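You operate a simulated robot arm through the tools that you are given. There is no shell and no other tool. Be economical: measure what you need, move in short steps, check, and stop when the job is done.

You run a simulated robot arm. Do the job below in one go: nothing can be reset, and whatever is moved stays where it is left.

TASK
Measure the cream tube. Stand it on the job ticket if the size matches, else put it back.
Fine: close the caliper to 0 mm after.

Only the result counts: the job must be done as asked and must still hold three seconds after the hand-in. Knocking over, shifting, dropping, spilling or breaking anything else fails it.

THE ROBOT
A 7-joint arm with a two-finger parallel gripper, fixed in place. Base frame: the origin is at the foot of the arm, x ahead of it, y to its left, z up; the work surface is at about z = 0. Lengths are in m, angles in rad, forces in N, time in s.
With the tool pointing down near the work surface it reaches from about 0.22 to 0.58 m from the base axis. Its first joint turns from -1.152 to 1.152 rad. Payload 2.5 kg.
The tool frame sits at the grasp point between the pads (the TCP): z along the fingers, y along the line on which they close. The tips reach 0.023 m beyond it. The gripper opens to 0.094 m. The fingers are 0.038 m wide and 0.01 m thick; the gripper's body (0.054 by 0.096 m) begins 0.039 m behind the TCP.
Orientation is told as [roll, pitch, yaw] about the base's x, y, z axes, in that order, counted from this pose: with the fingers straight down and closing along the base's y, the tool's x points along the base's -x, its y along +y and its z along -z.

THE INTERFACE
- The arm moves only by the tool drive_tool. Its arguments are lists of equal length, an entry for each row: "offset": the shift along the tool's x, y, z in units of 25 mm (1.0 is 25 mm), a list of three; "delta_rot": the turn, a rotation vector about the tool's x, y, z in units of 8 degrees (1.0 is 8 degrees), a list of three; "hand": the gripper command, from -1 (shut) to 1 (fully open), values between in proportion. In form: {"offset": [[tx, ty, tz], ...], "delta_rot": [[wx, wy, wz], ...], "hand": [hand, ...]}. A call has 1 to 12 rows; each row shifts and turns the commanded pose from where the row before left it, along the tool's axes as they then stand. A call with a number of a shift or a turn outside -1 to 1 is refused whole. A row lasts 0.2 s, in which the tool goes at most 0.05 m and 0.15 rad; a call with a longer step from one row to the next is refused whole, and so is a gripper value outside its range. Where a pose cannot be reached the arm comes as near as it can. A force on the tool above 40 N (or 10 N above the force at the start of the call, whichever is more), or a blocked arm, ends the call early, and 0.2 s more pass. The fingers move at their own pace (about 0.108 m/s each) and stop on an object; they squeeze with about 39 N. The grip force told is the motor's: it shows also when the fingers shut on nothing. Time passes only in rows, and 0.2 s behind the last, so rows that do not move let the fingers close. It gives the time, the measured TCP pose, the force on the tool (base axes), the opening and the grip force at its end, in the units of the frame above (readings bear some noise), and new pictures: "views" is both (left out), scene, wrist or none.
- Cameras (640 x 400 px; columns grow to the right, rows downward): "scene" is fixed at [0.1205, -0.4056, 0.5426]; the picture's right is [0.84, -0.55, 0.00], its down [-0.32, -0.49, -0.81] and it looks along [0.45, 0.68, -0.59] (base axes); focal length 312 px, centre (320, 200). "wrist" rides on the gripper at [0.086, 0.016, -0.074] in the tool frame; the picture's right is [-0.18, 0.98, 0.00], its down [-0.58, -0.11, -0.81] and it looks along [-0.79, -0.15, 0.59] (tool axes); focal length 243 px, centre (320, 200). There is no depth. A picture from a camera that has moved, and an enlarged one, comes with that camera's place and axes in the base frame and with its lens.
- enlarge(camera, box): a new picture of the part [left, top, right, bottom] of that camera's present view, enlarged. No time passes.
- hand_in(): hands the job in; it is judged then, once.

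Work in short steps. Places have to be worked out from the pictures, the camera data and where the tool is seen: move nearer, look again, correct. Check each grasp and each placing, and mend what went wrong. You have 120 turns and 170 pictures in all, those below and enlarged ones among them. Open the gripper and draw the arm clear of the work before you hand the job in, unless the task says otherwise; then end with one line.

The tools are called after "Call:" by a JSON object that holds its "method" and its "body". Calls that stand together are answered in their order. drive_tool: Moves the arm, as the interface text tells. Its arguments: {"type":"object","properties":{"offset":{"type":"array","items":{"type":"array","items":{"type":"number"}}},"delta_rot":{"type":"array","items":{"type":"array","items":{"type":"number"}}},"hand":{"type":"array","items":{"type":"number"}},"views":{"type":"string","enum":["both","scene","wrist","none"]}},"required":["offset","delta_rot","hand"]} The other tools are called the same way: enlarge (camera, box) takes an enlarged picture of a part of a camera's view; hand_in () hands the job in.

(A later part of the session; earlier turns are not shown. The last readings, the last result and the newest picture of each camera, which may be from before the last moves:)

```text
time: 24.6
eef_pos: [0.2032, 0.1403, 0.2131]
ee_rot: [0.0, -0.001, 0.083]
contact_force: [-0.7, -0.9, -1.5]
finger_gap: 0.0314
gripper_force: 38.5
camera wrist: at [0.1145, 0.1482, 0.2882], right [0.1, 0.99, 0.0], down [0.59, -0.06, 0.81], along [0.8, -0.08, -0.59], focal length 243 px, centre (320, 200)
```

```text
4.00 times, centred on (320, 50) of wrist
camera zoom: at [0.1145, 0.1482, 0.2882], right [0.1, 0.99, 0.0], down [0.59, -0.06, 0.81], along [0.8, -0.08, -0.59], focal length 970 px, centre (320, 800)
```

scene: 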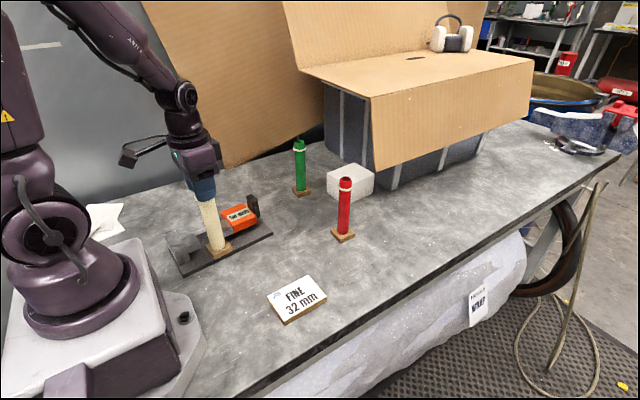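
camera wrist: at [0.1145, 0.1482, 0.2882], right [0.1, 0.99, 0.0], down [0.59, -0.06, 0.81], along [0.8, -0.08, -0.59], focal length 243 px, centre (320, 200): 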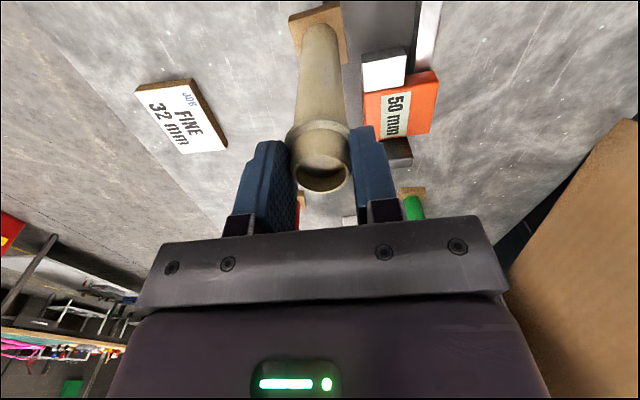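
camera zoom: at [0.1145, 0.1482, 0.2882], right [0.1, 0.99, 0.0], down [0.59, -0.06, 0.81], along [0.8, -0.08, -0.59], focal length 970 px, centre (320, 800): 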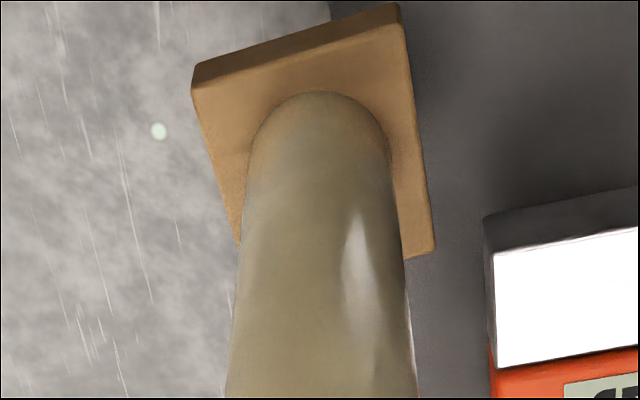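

The foot top is now level with the jaw tops, so I can compare directly: sliding along the caliper normal ends within about 1 mm of the gap centre. I'll shift 8 mm in, then lower to just above the plate and check the foot height against the jaw undersides.

Call:
{"method": "drive_tool", "body": {"offset": [[0, 0.3, 0], [0, 0, 0.4], [0, 0, 0.45], [0, 0, 0]], "delta_rot": [[0, 0, 0], [0, 0, 0], [0, 0, 0], [0, 0, 0]], "hand": [-0.6, -0.6, -0.6, -0.6], "views": "none"}}

Call:
{"method": "enlarge", "body": {"camera": "scene", "box": [176, 215, 240, 270]}}

Call:
{"method": "enlarge", "body": {"camera": "wrist", "box": [240, 0, 400, 100]}}

```text
time: 25.6
eef_pos: [0.2039, 0.1463, 0.194]
ee_rot: [0.0, -0.002, 0.084]
contact_force: [0.4, 0.5, -1.8]
finger_gap: 0.0314
gripper_force: 38.9
```

```text
7.27 times, centred on (208, 242) of scene
camera zoom: at [0.1205, -0.4056, 0.5426], right [0.84, -0.55, 0.0], down [-0.32, -0.49, -0.81], along [0.45, 0.68, -0.59], focal length 2270 px, centre (1134, -109)
```

zoom: 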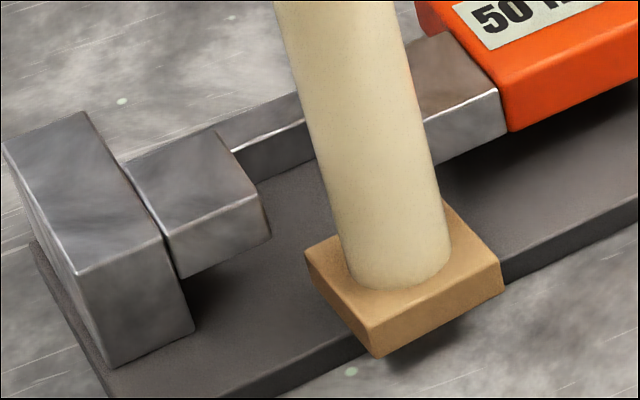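

```text
4.00 times, centred on (320, 50) of wrist
camera zoom: at [0.1151, 0.1554, 0.2682], right [0.1, 0.99, 0.0], down [0.59, -0.06, 0.81], along [0.8, -0.08, -0.59], focal length 970 px, centre (320, 800)
```

zoom: 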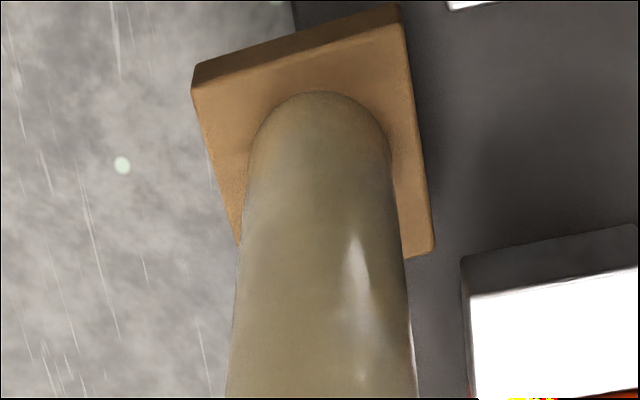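

The foot bottom is at about z=0.017. I'll lower another 4.5 mm, then slide in along the caliper normal in small steps, watching the force.

Call:
{"method": "drive_tool", "body": {"offset": [[0, 0, 0.18], [0, 0, 0], [0, 0.3, 0], [0, 0.3, 0], [0, 0.3, 0], [0, 0, 0]], "delta_rot": [[0, 0, 0], [0, 0, 0], [0, 0, 0], [0, 0, 0], [0, 0, 0], [0, 0, 0]], "hand": [-0.6, -0.6, -0.6, -0.6, -0.6, -0.6], "views": "none"}}

Call:
{"method": "enlarge", "body": {"camera": "scene", "box": [176, 215, 240, 270]}}

Call:
{"method": "enlarge", "body": {"camera": "wrist", "box": [240, 0, 400, 100]}}

```text
time: 27.0
eef_pos: [0.2008, 0.1695, 0.1873]
ee_rot: [0.0, 0.0, 0.084]
contact_force: [0.5, -3.4, 10.7]
finger_gap: 0.0317
gripper_force: 38.9
```

```text
7.27 times, centred on (208, 242) of scene
camera zoom: at [0.1205, -0.4056, 0.5426], right [0.84, -0.55, 0.0], down [-0.32, -0.49, -0.81], along [0.45, 0.68, -0.59], focal length 2270 px, centre (1134, -109)
```

zoom: 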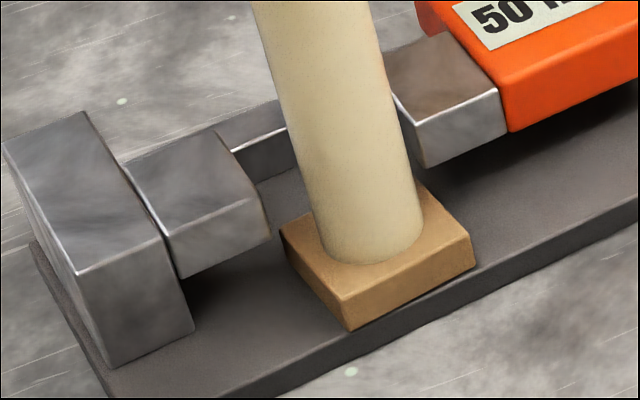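

```text
4.00 times, centred on (320, 50) of wrist
camera zoom: at [0.112, 0.1782, 0.2629], right [0.1, 0.99, 0.0], down [0.59, -0.06, 0.81], along [0.8, -0.08, -0.59], focal length 970 px, centre (320, 800)
```

zoom: 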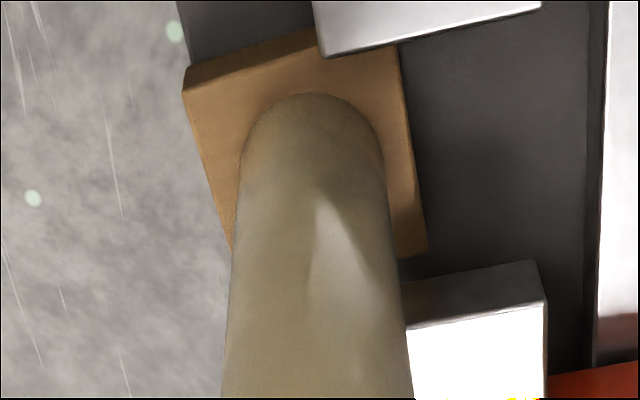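

The foot has just touched the plate (10 N). The tube lines up with the gap and needs about 21 mm more. I'll raise 1.5 mm and slide on.

Call:
{"method": "drive_tool", "body": {"offset": [[0, 0, -0.1], [0, 0.3, 0], [0, 0.3, 0], [0, 0.24, 0], [0, 0, 0]], "delta_rot": [[0, 0, 0], [0, 0, 0], [0, 0, 0], [0, 0, 0], [0, 0, 0]], "hand": [-0.6, -0.6, -0.6, -0.6, -0.6], "views": "none"}}

Call:
{"method": "enlarge", "body": {"camera": "scene", "box": [176, 215, 240, 270]}}

Call:
{"method": "enlarge", "body": {"camera": "wrist", "box": [240, 0, 400, 100]}}

```text
time: 28.2
eef_pos: [0.1996, 0.1907, 0.1921]
ee_rot: [0.0, 0.0, 0.084]
contact_force: [-0.6, -0.3, -1.5]
finger_gap: 0.0313
gripper_force: 38.8
```

```text
7.27 times, centred on (208, 242) of scene
camera zoom: at [0.1205, -0.4056, 0.5426], right [0.84, -0.55, 0.0], down [-0.32, -0.49, -0.81], along [0.45, 0.68, -0.59], focal length 2270 px, centre (1134, -109)
```

zoom: 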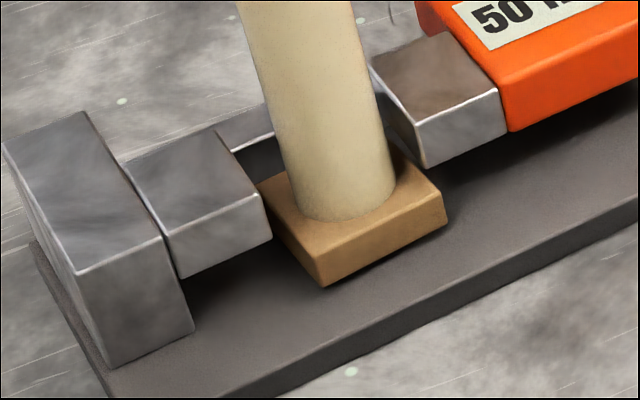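

```text
4.00 times, centred on (320, 50) of wrist
camera zoom: at [0.1105, 0.1989, 0.2652], right [0.1, 0.99, 0.0], down [0.59, -0.06, 0.81], along [0.8, -0.08, -0.59], focal length 970 px, centre (320, 800)
```

zoom: 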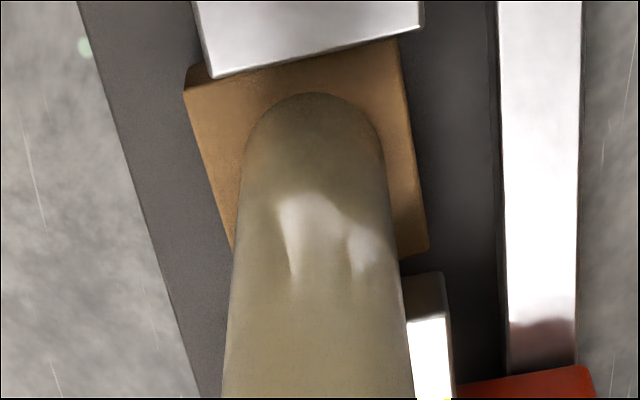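

The tube is nicely inside the jaws. I'll set it down gently on the plate.

Call:
{"method": "drive_tool", "body": {"offset": [[0, 0, 0.08], [0, 0, 0.06], [0, 0, 0.04], [0, 0, 0]], "delta_rot": [[0, 0, 0], [0, 0, 0], [0, 0, 0], [0, 0, 0]], "hand": [-0.6, -0.6, -0.6, -0.6], "views": "none"}}

```text
time: 28.9
eef_pos: [0.1984, 0.1912, 0.1874]
ee_rot: [-0.002, 0.0, 0.084]
contact_force: [-1.7, -2.7, 7.6]
finger_gap: 0.0312
gripper_force: 38.8
stopped in row 3: the force on the tool passed its limit (the readings are from after the stop); the commanded pose is now the measured one
```

It's resting on the plate. I'll release it slowly and rise.

Call:
{"method": "drive_tool", "body": {"offset": [[0, 0, -0.03], [0, 0, 0], [0, 0, 0], [0, 0, -0.5], [0, 0, -1], [0, 0, -1], [0, 0, 0]], "delta_rot": [[0, 0, 0], [0, 0, 0], [0, 0, 0], [0, 0, 0], [0, 0, 0], [0, 0, 0], [0, 0, 0]], "hand": [-0.6, -0.2, 0.2, 0.3, 0.3, 0.3, 0.3]}}

Call:
{"method": "enlarge", "body": {"camera": "scene", "box": [160, 150, 288, 270]}}

```text
time: 30.6
eef_pos: [0.1979, 0.1907, 0.2517]
ee_rot: [-0.001, 0.0, 0.083]
contact_force: [-0.2, -0.1, -0.3]
finger_gap: 0.0611
gripper_force: 0.0
camera wrist: at [0.1101, 0.1994, 0.3265], right [0.1, 0.99, 0.0], down [0.59, -0.06, 0.81], along [0.8, -0.08, -0.59], focal length 243 px, centre (320, 200)
```

scene: 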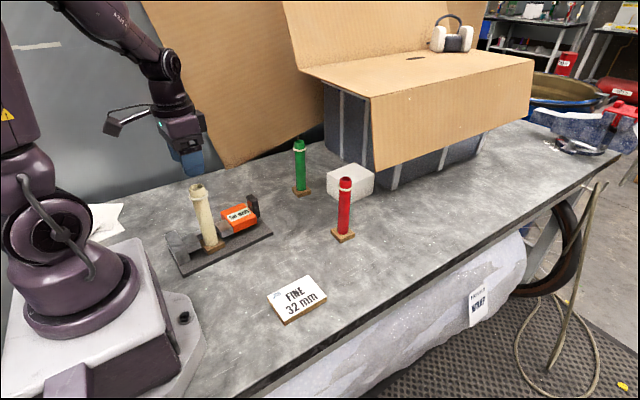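
wrist: 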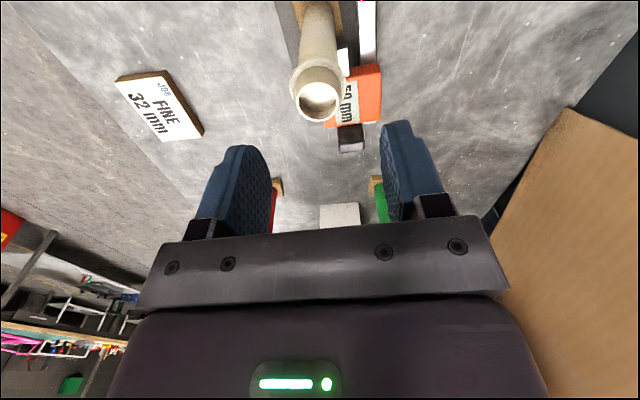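

```text
3.33 times, centred on (224, 210) of scene
camera zoom: at [0.1205, -0.4056, 0.5426], right [0.84, -0.55, 0.0], down [-0.32, -0.49, -0.81], along [0.45, 0.68, -0.59], focal length 1040 px, centre (640, 167)
```

zoom: 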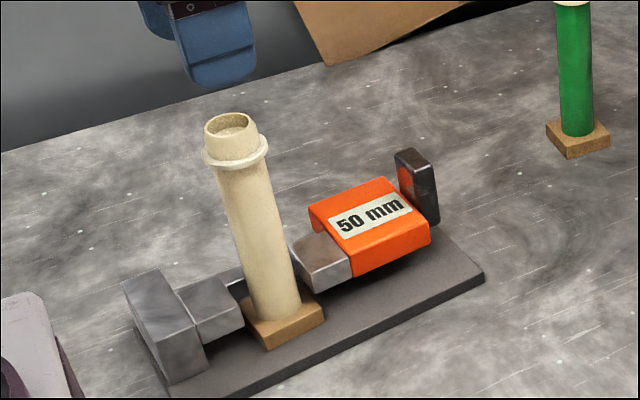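

The tube stands free between the jaws. If I grip the post as before, the wrist camera could hit the tube, so I'll turn the tool +90° so the camera points to -y and the fingers close along the rail. First I'll move over the post at height.

Call:
{"method": "drive_tool", "body": {"offset": [[-0.8, 0.1, 0], [-1, 0.15, 0], [-1, 0.15, 0], [-1, 0.15, 0], [-1, 0.15, 0], [-0.2, 0, 0], [0, 0, 0]], "delta_rot": [[0, 0, 0], [0, 0, 0], [0, 0, 0], [0, 0, 0], [0, 0, 0], [0, 0, 0], [0, 0, 0]], "hand": [0.3, 0.3, 0.3, 0.3, 0.3, 0.3, 0.3], "views": "none"}}

Call:
{"method": "drive_tool", "body": {"offset": [[0, 0, 0], [0, 0, 0], [0, 0, 0], [0, 0, 0], [0, 0, 0], [0, 0, 0], [0, 0, 0], [0, 0, 0], [0, 0, 0], [0, 0, 0], [0, 0, 0], [0, 0, 0]], "delta_rot": [[0, 0, -1], [0, 0, -1], [0, 0, -1], [0, 0, -1], [0, 0, -1], [0, 0, -1], [0, 0, -1], [0, 0, -1], [0, 0, -1], [0, 0, -1], [0, 0, -1], [0, 0, -0.25]], "hand": [0.3, 0.3, 0.3, 0.3, 0.3, 0.3, 0.3, 0.3, 0.3, 0.3, 0.3, 0.3]}}

```text
time: 32.1
eef_pos: [0.3221, 0.2184, 0.2529]
ee_rot: [-0.003, 0.0, 0.085]
contact_force: [0.2, -0.1, 0.4]
finger_gap: 0.0613
gripper_force: 0.1
```

```text
time: 34.8
eef_pos: [0.322, 0.2181, 0.2516]
ee_rot: [0.0, 0.002, 1.657]
contact_force: [0.7, -0.4, 0.5]
finger_gap: 0.0611
gripper_force: 0.1
camera wrist: at [0.3122, 0.1302, 0.326], right [-1.0, 0.1, 0.0], down [0.06, 0.59, 0.81], along [0.08, 0.8, -0.59], focal length 243 px, centre (320, 200)
```

scene: 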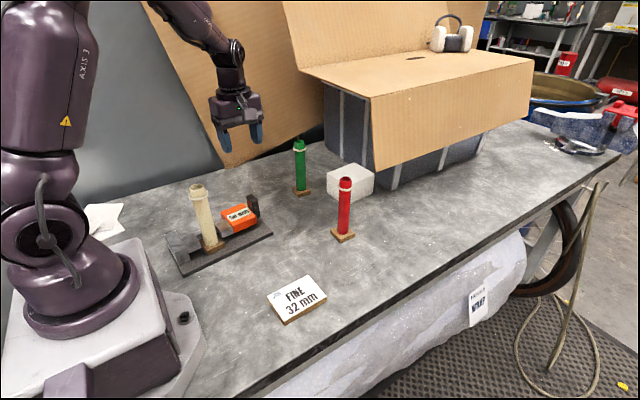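
wrist: 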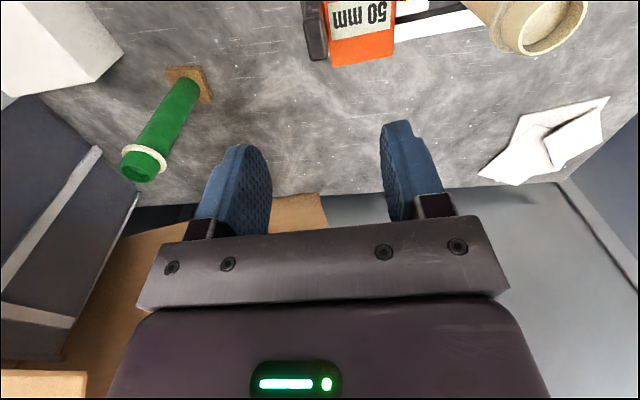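

The post is at about (0.3255, 0.220), so I'll align and descend over it.

Call:
{"method": "drive_tool", "body": {"offset": [[-0.06, -0.1, 0], [0, 0, 1], [0, 0, 1], [0, 0, 1], [0, 0, 1], [0, 0, 1], [0, 0, 0.9], [0, 0, 0.45], [0, 0, 0]], "delta_rot": [[0, 0, 0], [0, 0, 0], [0, 0, 0], [0, 0, 0], [0, 0, 0], [0, 0, 0], [0, 0, 0], [0, 0, 0], [0, 0, 0]], "hand": [0.2, 0.2, 0.2, 0.2, 0.2, 0.2, 0.2, 0.2, 0.2]}}

Call:
{"method": "enlarge", "body": {"camera": "scene", "box": [160, 150, 288, 270]}}

```text
time: 36.8
eef_pos: [0.3244, 0.2193, 0.0946]
ee_rot: [-0.001, 0.002, 1.655]
contact_force: [0.0, -0.4, 0.0]
finger_gap: 0.0564
gripper_force: 0.0
camera wrist: at [0.3143, 0.1313, 0.1676], right [-0.99, 0.1, 0.0], down [0.06, 0.59, 0.81], along [0.08, 0.8, -0.59], focal length 243 px, centre (320, 200)
```

scene: 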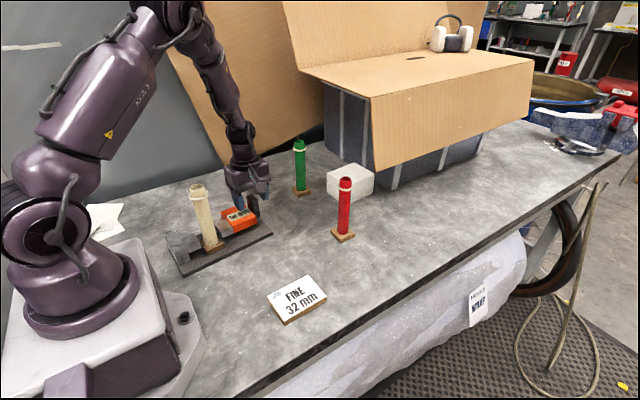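
wrist: 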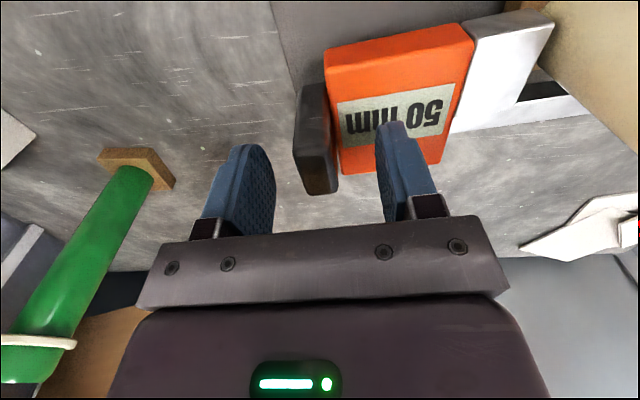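

```text
3.33 times, centred on (224, 210) of scene
camera zoom: at [0.1205, -0.4056, 0.5426], right [0.84, -0.55, 0.0], down [-0.32, -0.49, -0.81], along [0.45, 0.68, -0.59], focal length 1040 px, centre (640, 167)
```

zoom: 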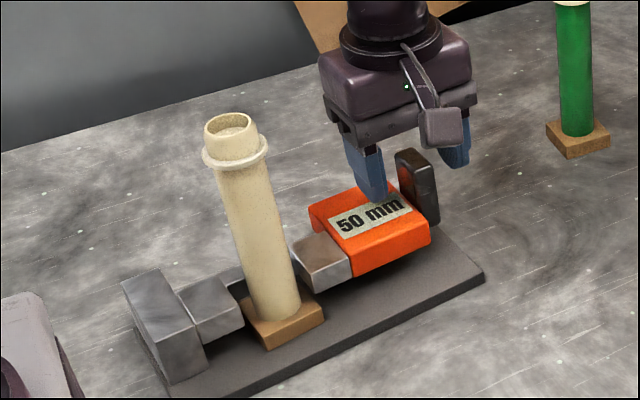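

The post sits between the fingers and the display stays visible. I'll nudge slightly and grip.

Call:
{"method": "drive_tool", "body": {"offset": [[0, -0.06, 0.1], [0, 0, 0], [0, 0, 0], [0, 0, 0]], "delta_rot": [[0, 0, 0], [0, 0, 0], [0, 0, 0], [0, 0, 0]], "hand": [0.2, -0.9, -0.9, -0.9], "views": "none"}}

Call:
{"method": "enlarge", "body": {"camera": "scene", "box": [160, 150, 288, 270]}}

```text
time: 37.8
eef_pos: [0.326, 0.2201, 0.091]
ee_rot: [0.002, 0.003, 1.656]
contact_force: [-8.1, -2.8, 6.6]
finger_gap: 0.0181
gripper_force: 38.8
```

```text
3.33 times, centred on (224, 210) of scene
camera zoom: at [0.1205, -0.4056, 0.5426], right [0.84, -0.55, 0.0], down [-0.32, -0.49, -0.81], along [0.45, 0.68, -0.59], focal length 1040 px, centre (640, 167)
```

zoom: 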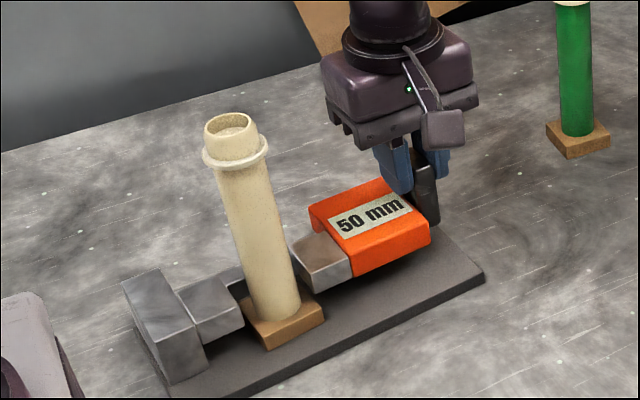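

It's gripped. I'll close the slider by 12 mm and check.

Call:
{"method": "drive_tool", "body": {"offset": [[0, 0.12, 0], [0, 0.18, 0], [0, 0.18, 0], [0, 0, 0]], "delta_rot": [[0, 0, 0], [0, 0, 0], [0, 0, 0], [0, 0, 0]], "hand": [-0.9, -0.9, -0.9, -0.9], "views": "none"}}

Call:
{"method": "enlarge", "body": {"camera": "scene", "box": [160, 150, 288, 270]}}

```text
time: 38.8
eef_pos: [0.3143, 0.2187, 0.0909]
ee_rot: [-0.001, 0.002, 1.654]
contact_force: [1.6, -0.5, 0.3]
finger_gap: 0.0178
gripper_force: 39.3
```

```text
3.33 times, centred on (224, 210) of scene
camera zoom: at [0.1205, -0.4056, 0.5426], right [0.84, -0.55, 0.0], down [-0.32, -0.49, -0.81], along [0.45, 0.68, -0.59], focal length 1040 px, centre (640, 167)
```

zoom: 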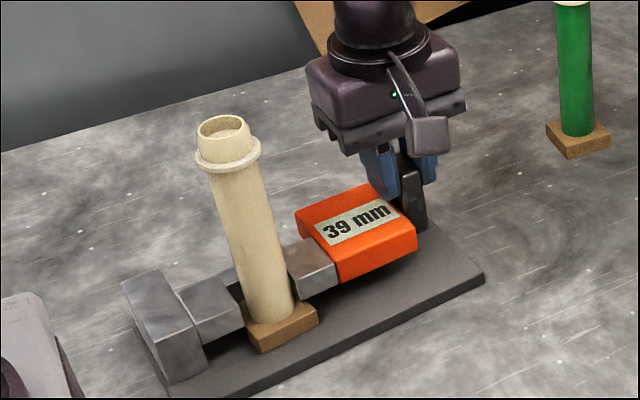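

It reads 39 mm and the tube is starting to slide toward the fixed jaw. I'll continue in 1–2 mm steps.

Call:
{"method": "drive_tool", "body": {"offset": [[0, 0.08, 0], [0, 0.08, 0], [0, 0.05, 0], [0, 0, 0]], "delta_rot": [[0, 0, 0], [0, 0, 0], [0, 0, 0], [0, 0, 0]], "hand": [-0.9, -0.9, -0.9, -0.9], "views": "none"}}

Call:
{"method": "enlarge", "body": {"camera": "scene", "box": [160, 150, 288, 270]}}

```text
time: 39.8
eef_pos: [0.3092, 0.2182, 0.09]
ee_rot: [0.002, 0.002, 1.657]
contact_force: [1.8, -4.8, -0.1]
finger_gap: 0.0178
gripper_force: 39.2
```

```text
3.33 times, centred on (224, 210) of scene
camera zoom: at [0.1205, -0.4056, 0.5426], right [0.84, -0.55, 0.0], down [-0.32, -0.49, -0.81], along [0.45, 0.68, -0.59], focal length 1040 px, centre (640, 167)
```

zoom: 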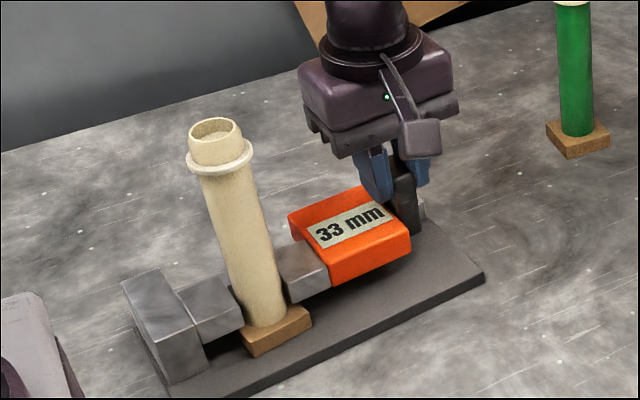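

33 mm with little force, so it's not tight yet. I'll continue in half-millimetre steps.

Call:
{"method": "drive_tool", "body": {"offset": [[0, 0.03, 0], [0, 0.02, 0], [0, 0, 0]], "delta_rot": [[0, 0, 0], [0, 0, 0], [0, 0, 0]], "hand": [-0.9, -0.9, -0.9], "views": "none"}}

Call:
{"method": "enlarge", "body": {"camera": "scene", "box": [160, 150, 288, 270]}}

```text
time: 40.5
eef_pos: [0.3084, 0.2188, 0.0914]
ee_rot: [-0.002, 0.001, 1.657]
contact_force: [0.8, -5.1, 0.4]
finger_gap: 0.0178
gripper_force: 39.1
```

```text
3.33 times, centred on (224, 210) of scene
camera zoom: at [0.1205, -0.4056, 0.5426], right [0.84, -0.55, 0.0], down [-0.32, -0.49, -0.81], along [0.45, 0.68, -0.59], focal length 1040 px, centre (640, 167)
```

zoom: 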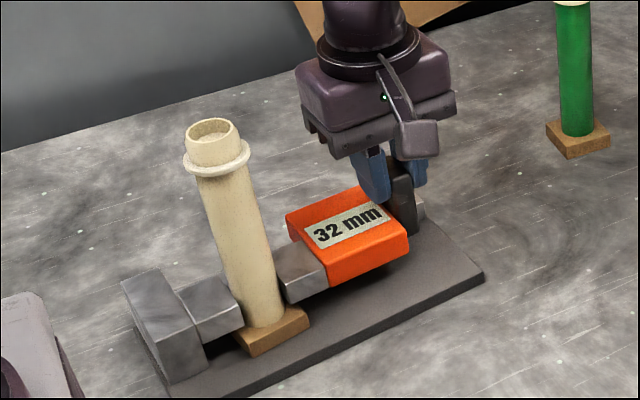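

It reads 32 mm but the force along the rail is still low. I'll keep going until it's actually tight.

Call:
{"method": "drive_tool", "body": {"offset": [[0, 0.03, 0], [0, 0.02, 0], [0, 0, 0]], "delta_rot": [[0, 0, 0], [0, 0, 0], [0, 0, 0]], "hand": [-0.9, -0.9, -0.9], "views": "none"}}

Call:
{"method": "enlarge", "body": {"camera": "scene", "box": [160, 150, 288, 270]}}

```text
time: 41.4
eef_pos: [0.3068, 0.2204, 0.0903]
ee_rot: [-0.001, 0.002, 1.654]
contact_force: [5.6, -2.5, 0.8]
finger_gap: 0.0177
gripper_force: 39.1
```

```text
3.33 times, centred on (224, 210) of scene
camera zoom: at [0.1205, -0.4056, 0.5426], right [0.84, -0.55, 0.0], down [-0.32, -0.49, -0.81], along [0.45, 0.68, -0.59], focal length 1040 px, centre (640, 167)
```

zoom: 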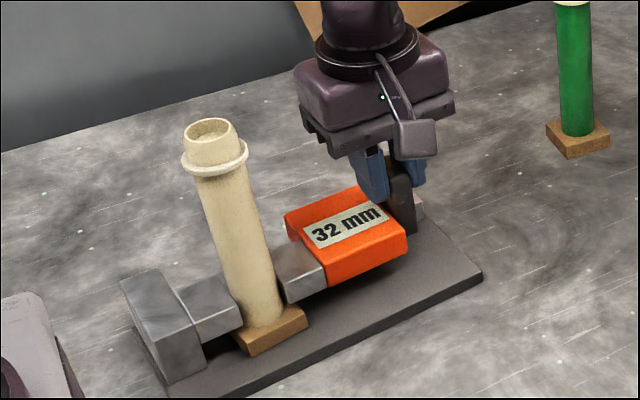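

It's tight now (force rising, the caliper just starting to give) and still reads 32 mm, which matches the ticket. I'll back the slider off 15 mm, short of its stop, and release.

Call:
{"method": "drive_tool", "body": {"offset": [[0, -0.15, 0], [0, -0.2, 0], [0, -0.25, 0], [0, 0, 0], [0, 0, 0], [0, 0, 0], [0, 0, -1], [0, 0, -1], [0, 0, -1], [0, 0, -1], [0, 0, -1], [0, 0, -1]], "delta_rot": [[0, 0, 0], [0, 0, 0], [0, 0, 0], [0, 0, 0], [0, 0, 0], [0, 0, 0], [0, 0, 0], [0, 0, 0], [0, 0, 0], [0, 0, 0], [0, 0, 0], [0, 0, 0]], "hand": [-0.9, -0.9, -0.9, -0.9, 0.1, 0.2, 0.2, 0.2, 0.2, 0.2, 0.2, 0.3], "views": "none"}}

Call:
{"method": "enlarge", "body": {"camera": "scene", "box": [160, 150, 288, 270]}}

```text
time: 44.0
eef_pos: [0.3226, 0.2225, 0.2411]
ee_rot: [0.0, 0.002, 1.655]
contact_force: [-0.6, -0.5, -0.6]
finger_gap: 0.0613
gripper_force: 0.0
```

```text
3.33 times, centred on (224, 210) of scene
camera zoom: at [0.1205, -0.4056, 0.5426], right [0.84, -0.55, 0.0], down [-0.32, -0.49, -0.81], along [0.45, 0.68, -0.59], focal length 1040 px, centre (640, 167)
```

zoom: 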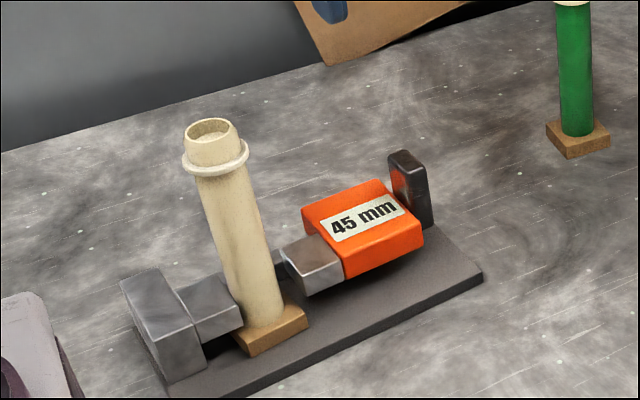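

It's released at 45 mm. I'll keep this yaw and move above the tube, now at about (0.185, 0.190).

Call:
{"method": "drive_tool", "body": {"offset": [[0.14, 0.93, 0], [0.14, 0.93, 0], [0.14, 0.93, 0], [0.14, 0.93, 0], [0.14, 0.93, 0], [0.14, 0.92, 0], [0, 0, 0]], "delta_rot": [[0, 0, 0], [0, 0, 0], [0, 0, 0], [0, 0, 0], [0, 0, 0], [0, 0, 0], [0, 0, 0]], "hand": [0.3, 0.3, 0.3, 0.3, 0.3, 0.3, 0.3]}}

Call:
{"method": "enlarge", "body": {"camera": "scene", "box": [150, 140, 278, 270]}}

Call:
{"method": "enlarge", "body": {"camera": "wrist", "box": [200, 0, 440, 150]}}

```text
time: 45.5
eef_pos: [0.186, 0.1876, 0.2407]
ee_rot: [0.001, 0.003, 1.655]
contact_force: [0.3, 0.3, -0.5]
finger_gap: 0.061
gripper_force: 0.0
camera wrist: at [0.1757, 0.0998, 0.3158], right [-0.99, 0.1, 0.0], down [0.06, 0.59, 0.81], along [0.08, 0.8, -0.59], focal length 243 px, centre (320, 200)
```

scene: 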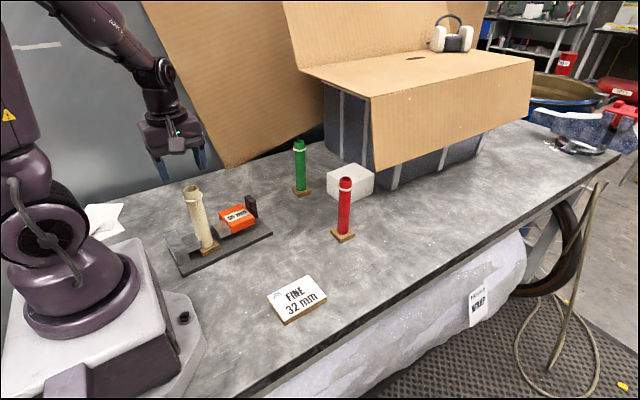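
wrist: 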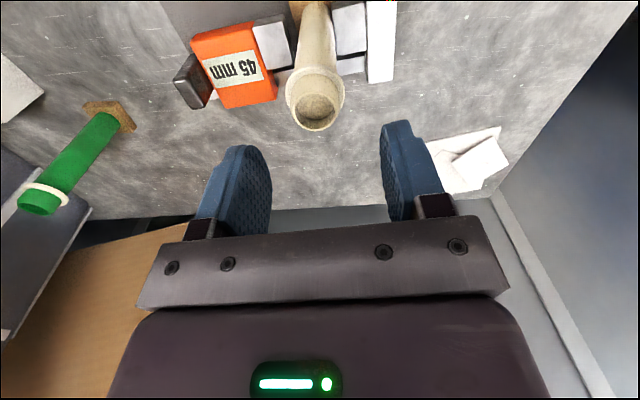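

```text
3.08 times, centred on (214, 205) of scene
camera zoom: at [0.1205, -0.4056, 0.5426], right [0.84, -0.55, 0.0], down [-0.32, -0.49, -0.81], along [0.45, 0.68, -0.59], focal length 960 px, centre (646, 185)
```

zoom: 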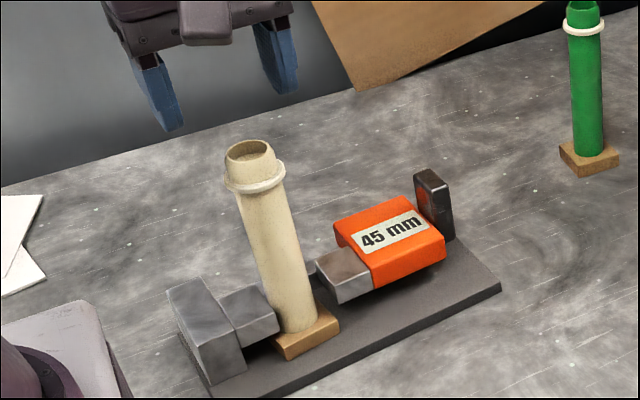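

```text
2.67 times, centred on (320, 75) of wrist
camera zoom: at [0.1757, 0.0998, 0.3158], right [-0.99, 0.1, 0.0], down [0.06, 0.59, 0.81], along [0.08, 0.8, -0.59], focal length 647 px, centre (320, 533)
```

zoom: 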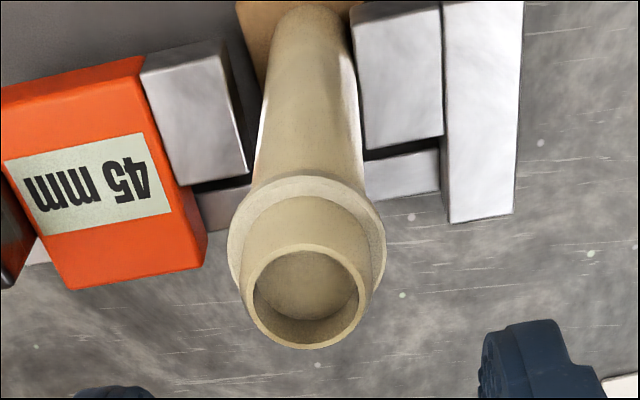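

The rim is at (0.188, 0.189). I'll align and descend to the same neck grip.

Call:
{"method": "drive_tool", "body": {"offset": [[-0.07, -0.08, 0], [0, 0, 0.8], [0, 0, 0.8], [0, 0, 0.5], [0, 0, 0]], "delta_rot": [[0, 0, 0], [0, 0, 0], [0, 0, 0], [0, 0, 0], [0, 0, 0]], "hand": [0.3, 0.3, 0.3, 0.3, 0.3], "views": "none"}}

Call:
{"method": "enlarge", "body": {"camera": "wrist", "box": [200, 50, 440, 200]}}

Call:
{"method": "enlarge", "body": {"camera": "scene", "box": [150, 140, 278, 270]}}

```text
time: 46.8
eef_pos: [0.186, 0.1916, 0.1873]
ee_rot: [0.0, 0.002, 1.653]
contact_force: [-0.7, 0.7, -0.3]
finger_gap: 0.0611
gripper_force: 0.0
```

```text
2.67 times, centred on (320, 125) of wrist
camera zoom: at [0.1762, 0.104, 0.2616], right [-0.99, 0.1, 0.0], down [0.06, 0.59, 0.81], along [0.08, 0.8, -0.59], focal length 647 px, centre (320, 400)
```

zoom: 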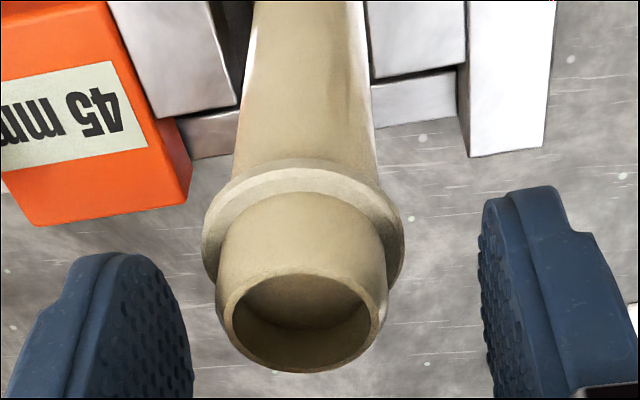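

```text
3.08 times, centred on (214, 205) of scene
camera zoom: at [0.1205, -0.4056, 0.5426], right [0.84, -0.55, 0.0], down [-0.32, -0.49, -0.81], along [0.45, 0.68, -0.59], focal length 960 px, centre (646, 185)
```

zoom: 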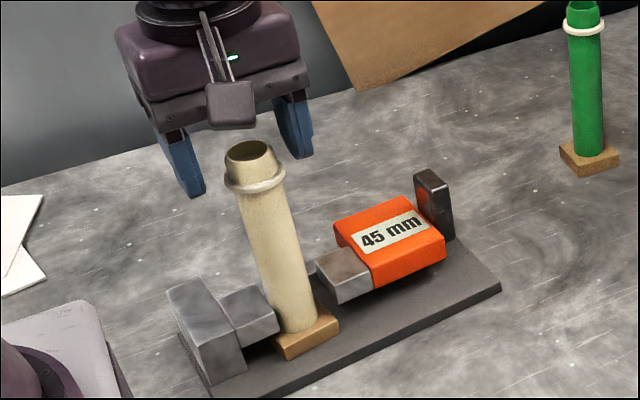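

About 3 mm off in x. I'll correct and close on the neck.

Call:
{"method": "drive_tool", "body": {"offset": [[0, -0.12, 0], [0, 0, 0], [0, 0, 0], [0, 0, 0]], "delta_rot": [[0, 0, 0], [0, 0, 0], [0, 0, 0], [0, 0, 0]], "hand": [0.3, 0, -0.6, -0.6], "views": "none"}}

Call:
{"method": "enlarge", "body": {"camera": "wrist", "box": [200, 50, 440, 200]}}

Call:
{"method": "enlarge", "body": {"camera": "scene", "box": [150, 140, 278, 270]}}

```text
time: 47.8
eef_pos: [0.1878, 0.1916, 0.1865]
ee_rot: [0.0, 0.002, 1.652]
contact_force: [0.3, -0.3, -0.2]
finger_gap: 0.0388
gripper_force: 38.5
```

```text
2.67 times, centred on (320, 125) of wrist
camera zoom: at [0.1793, 0.1037, 0.2615], right [-0.99, 0.1, 0.0], down [0.06, 0.59, 0.81], along [0.08, 0.8, -0.59], focal length 647 px, centre (320, 400)
```

zoom: 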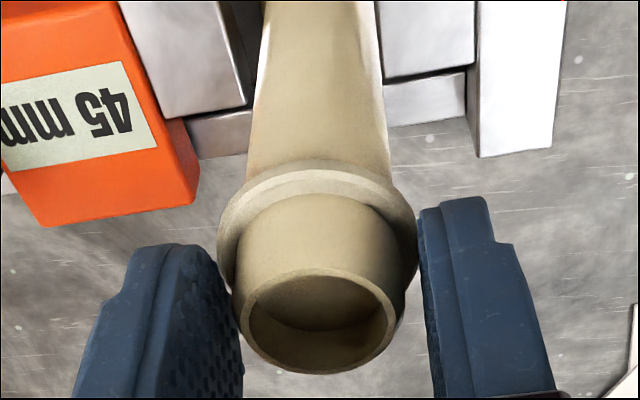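

```text
3.08 times, centred on (214, 205) of scene
camera zoom: at [0.1205, -0.4056, 0.5426], right [0.84, -0.55, 0.0], down [-0.32, -0.49, -0.81], along [0.45, 0.68, -0.59], focal length 960 px, centre (646, 185)
```

zoom: 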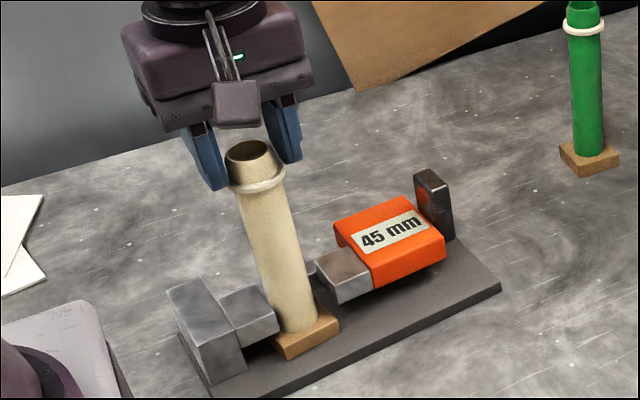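

The 38.8 mm gap means the tips caught the collar. I'll open, rise 4 mm and grip the neck again.

Call:
{"method": "drive_tool", "body": {"offset": [[0, 0, 0], [0, 0, -0.16], [0, 0, 0], [0, 0, 0], [0, 0, 0]], "delta_rot": [[0, 0, 0], [0, 0, 0], [0, 0, 0], [0, 0, 0], [0, 0, 0]], "hand": [0.1, 0.1, 0.1, -0.6, -0.6], "views": "none"}}

Call:
{"method": "enlarge", "body": {"camera": "wrist", "box": [200, 50, 440, 200]}}

```text
time: 49.0
eef_pos: [0.1887, 0.1902, 0.1917]
ee_rot: [0.001, 0.001, 1.654]
contact_force: [-0.3, 0.1, 2.9]
finger_gap: 0.0313
gripper_force: 38.2
```

```text
2.67 times, centred on (320, 125) of wrist
camera zoom: at [0.1793, 0.1029, 0.2664], right [-0.99, 0.1, 0.0], down [0.06, 0.59, 0.81], along [0.08, 0.8, -0.59], focal length 647 px, centre (320, 400)
```

zoom: 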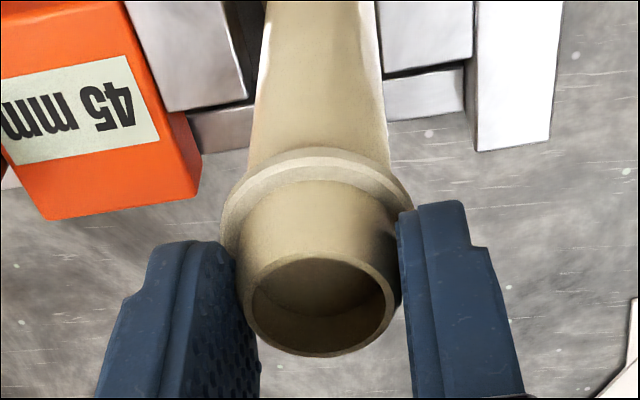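

That's the neck grip (31.3 mm). I'll lift 3 mm, step off the fixed jaw by 5 mm, slide out along -y and then rise.

Call:
{"method": "drive_tool", "body": {"offset": [[0, 0, -0.12], [0, -0.2, 0], [0.4, 0, 0], [0.5, 0, 0], [0.5, 0, 0], [0.5, 0, 0], [0.5, 0, 0], [0, 0, 0]], "delta_rot": [[0, 0, 0], [0, 0, 0], [0, 0, 0], [0, 0, 0], [0, 0, 0], [0, 0, 0], [0, 0, 0], [0, 0, 0]], "hand": [-0.6, -0.6, -0.6, -0.6, -0.6, -0.6, -0.6, -0.6]}}

Call:
{"method": "enlarge", "body": {"camera": "scene", "box": [160, 150, 288, 270]}}

```text
time: 50.8
eef_pos: [0.1979, 0.1306, 0.1953]
ee_rot: [0.001, 0.002, 1.654]
contact_force: [-0.3, 0.3, -1.7]
finger_gap: 0.0314
gripper_force: 38.8
camera wrist: at [0.1891, 0.0431, 0.2705], right [-0.99, 0.1, 0.0], down [0.06, 0.59, 0.81], along [0.08, 0.8, -0.59], focal length 243 px, centre (320, 200)
```

scene: 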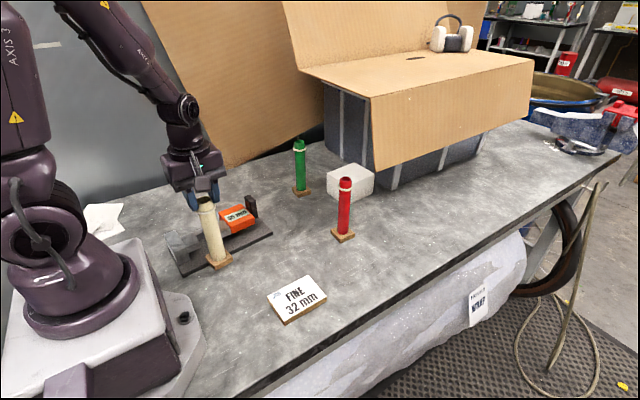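
wrist: 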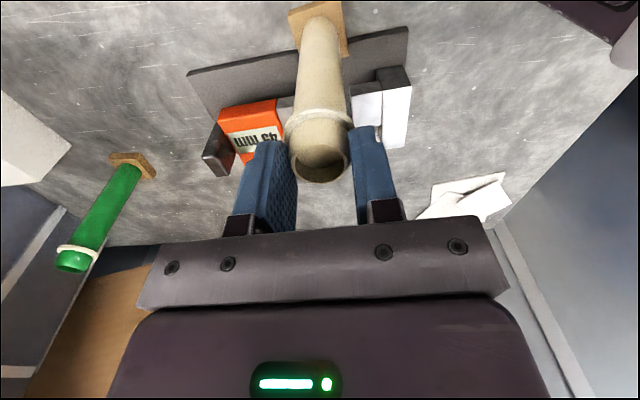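

```text
3.33 times, centred on (224, 210) of scene
camera zoom: at [0.1205, -0.4056, 0.5426], right [0.84, -0.55, 0.0], down [-0.32, -0.49, -0.81], along [0.45, 0.68, -0.59], focal length 1040 px, centre (640, 167)
```

zoom: 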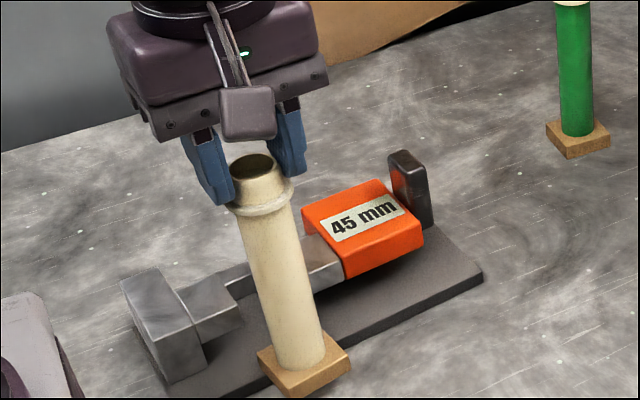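

It's clear of the jaws and the caliper hasn't moved. The ticket spans about 0.10 × 0.068 m, centred at about (0.293, -0.049) with its top at z≈0.012. I'll rise and carry the tube above it.

Call:
{"method": "drive_tool", "body": {"offset": [[0, 0, -0.8], [0, 0, -0.9], [0, 0, -0.9], [0.83, -0.355, 0], [0.83, -0.355, 0], [0.83, -0.355, 0], [0.83, -0.355, 0], [0.83, -0.355, 0], [0.83, -0.355, 0], [0.83, -0.355, 0], [0.83, -0.355, 0], [0.83, -0.355, 0]], "delta_rot": [[0, 0, 0], [0, 0, 0], [0, 0, 0], [0, 0, 0], [0, 0, 0], [0, 0, 0], [0, 0, 0], [0, 0, 0], [0, 0, 0], [0, 0, 0], [0, 0, 0], [0, 0, 0]], "hand": [-0.6, -0.6, -0.6, -0.6, -0.6, -0.6, -0.6, -0.6, -0.6, -0.6, -0.6, -0.6]}}

Call:
{"method": "enlarge", "body": {"camera": "scene", "box": [230, 180, 358, 330]}}

Call:
{"method": "enlarge", "body": {"camera": "wrist", "box": [200, 0, 440, 150]}}

```text
time: 53.4
eef_pos: [0.2918, -0.0498, 0.2612]
ee_rot: [-0.001, 0.0, 1.656]
contact_force: [0.6, -0.3, -1.7]
finger_gap: 0.0311
gripper_force: 38.7
camera wrist: at [0.2832, -0.1381, 0.3351], right [-0.99, 0.1, 0.0], down [0.06, 0.59, 0.81], along [0.08, 0.8, -0.59], focal length 243 px, centre (320, 200)
```

scene: 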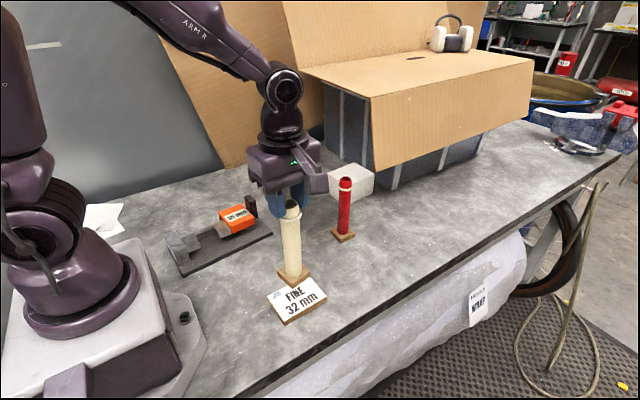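
wrist: 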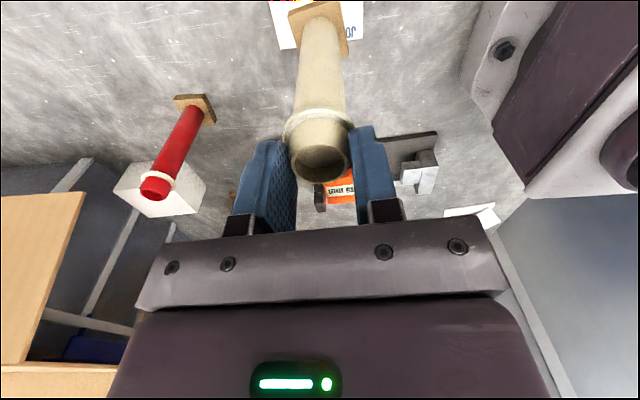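

```text
2.67 times, centred on (294, 255) of scene
camera zoom: at [0.1205, -0.4056, 0.5426], right [0.84, -0.55, 0.0], down [-0.32, -0.49, -0.81], along [0.45, 0.68, -0.59], focal length 832 px, centre (389, 53)
```

zoom: 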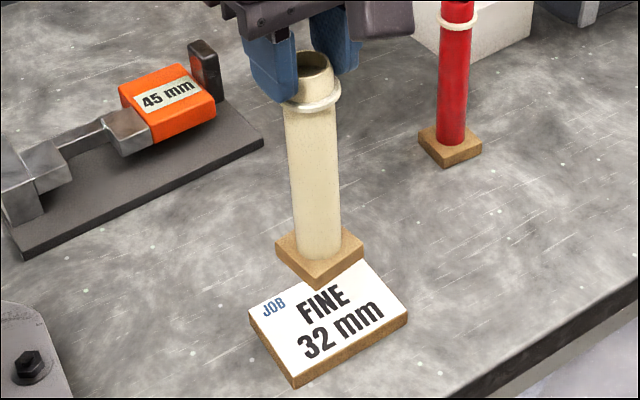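

```text
2.67 times, centred on (320, 75) of wrist
camera zoom: at [0.2832, -0.1381, 0.3351], right [-0.99, 0.1, 0.0], down [0.06, 0.59, 0.81], along [0.08, 0.8, -0.59], focal length 647 px, centre (320, 533)
```

zoom: 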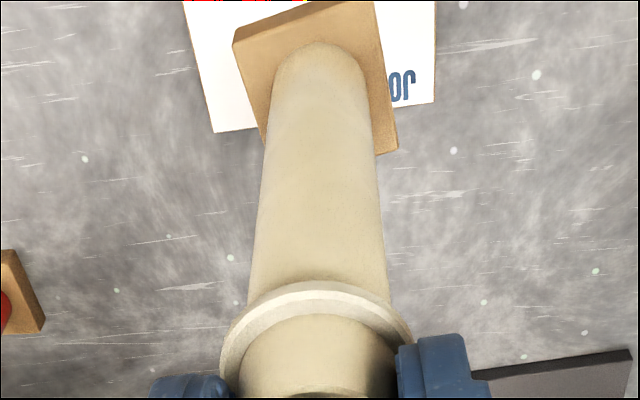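

It's lined up over the ticket with the foot at about 0.08. I'll lower 50 mm and recheck.

Call:
{"method": "drive_tool", "body": {"offset": [[0, 0, 0.6], [0, 0, 0.7], [0, 0, 0.7], [0, 0, 0]], "delta_rot": [[0, 0, 0], [0, 0, 0], [0, 0, 0], [0, 0, 0]], "hand": [-0.6, -0.6, -0.6, -0.6], "views": "none"}}

Call:
{"method": "enlarge", "body": {"camera": "scene", "box": [246, 230, 342, 330]}}

Call:
{"method": "enlarge", "body": {"camera": "wrist", "box": [200, 0, 440, 150]}}

```text
time: 54.4
eef_pos: [0.2933, -0.0488, 0.2108]
ee_rot: [0.001, 0.001, 1.655]
contact_force: [1.2, 0.0, -1.5]
finger_gap: 0.0312
gripper_force: 38.8
```

```text
4.00 times, centred on (294, 280) of scene
camera zoom: at [0.1205, -0.4056, 0.5426], right [0.84, -0.55, 0.0], down [-0.32, -0.49, -0.81], along [0.45, 0.68, -0.59], focal length 1248 px, centre (424, -120)
```

zoom: 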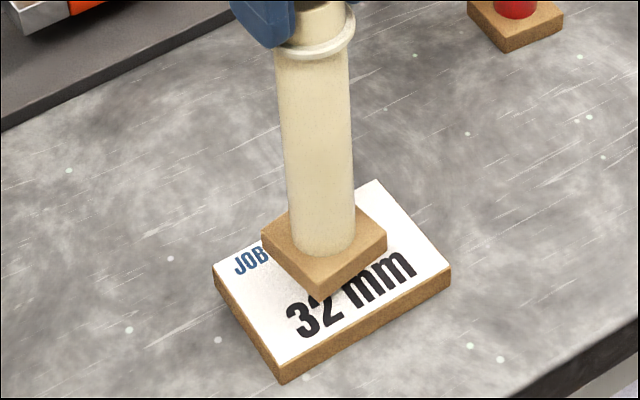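

```text
2.67 times, centred on (320, 75) of wrist
camera zoom: at [0.2838, -0.1369, 0.2851], right [-0.99, 0.1, 0.0], down [0.06, 0.59, 0.81], along [0.08, 0.8, -0.59], focal length 647 px, centre (320, 533)
```

zoom: 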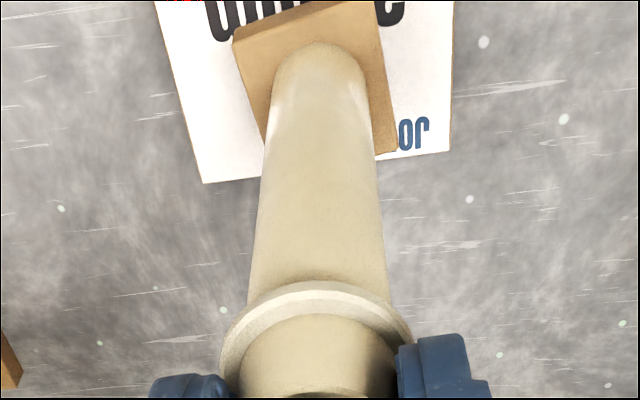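

The foot will land slightly toward the ticket's front edge, so I'll shift by (+4, +6) mm and lower gently to contact.

Call:
{"method": "drive_tool", "body": {"offset": [[-0.23, -0.18, 0], [0, 0, 0.3], [0, 0, 0.2], [0, 0, 0.08], [0, 0, 0.05], [0, 0, 0.03], [0, 0, 0.03], [0, 0, 0]], "delta_rot": [[0, 0, 0], [0, 0, 0], [0, 0, 0], [0, 0, 0], [0, 0, 0], [0, 0, 0], [0, 0, 0], [0, 0, 0]], "hand": [-0.6, -0.6, -0.6, -0.6, -0.6, -0.6, -0.6, -0.6], "views": "none"}}

Call:
{"method": "enlarge", "body": {"camera": "scene", "box": [246, 230, 342, 330]}}

```text
time: 56.1
eef_pos: [0.2984, -0.0423, 0.1939]
ee_rot: [-0.004, 0.002, 1.654]
contact_force: [-1.8, 0.5, 32.1]
finger_gap: 0.0313
gripper_force: 38.8
```

```text
4.00 times, centred on (294, 280) of scene
camera zoom: at [0.1204, -0.4056, 0.5427], right [0.84, -0.55, 0.0], down [-0.32, -0.49, -0.81], along [0.45, 0.68, -0.59], focal length 1248 px, centre (424, -120)
```

zoom: 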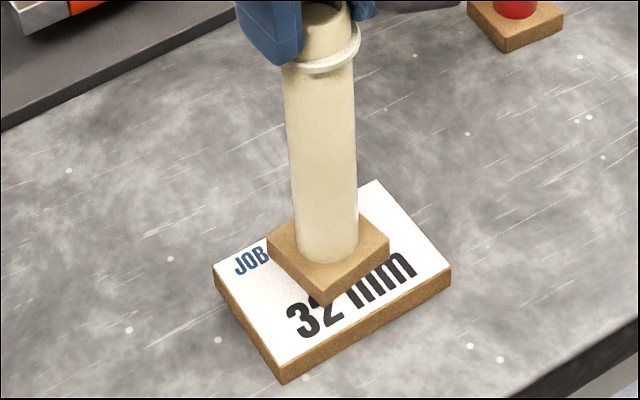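

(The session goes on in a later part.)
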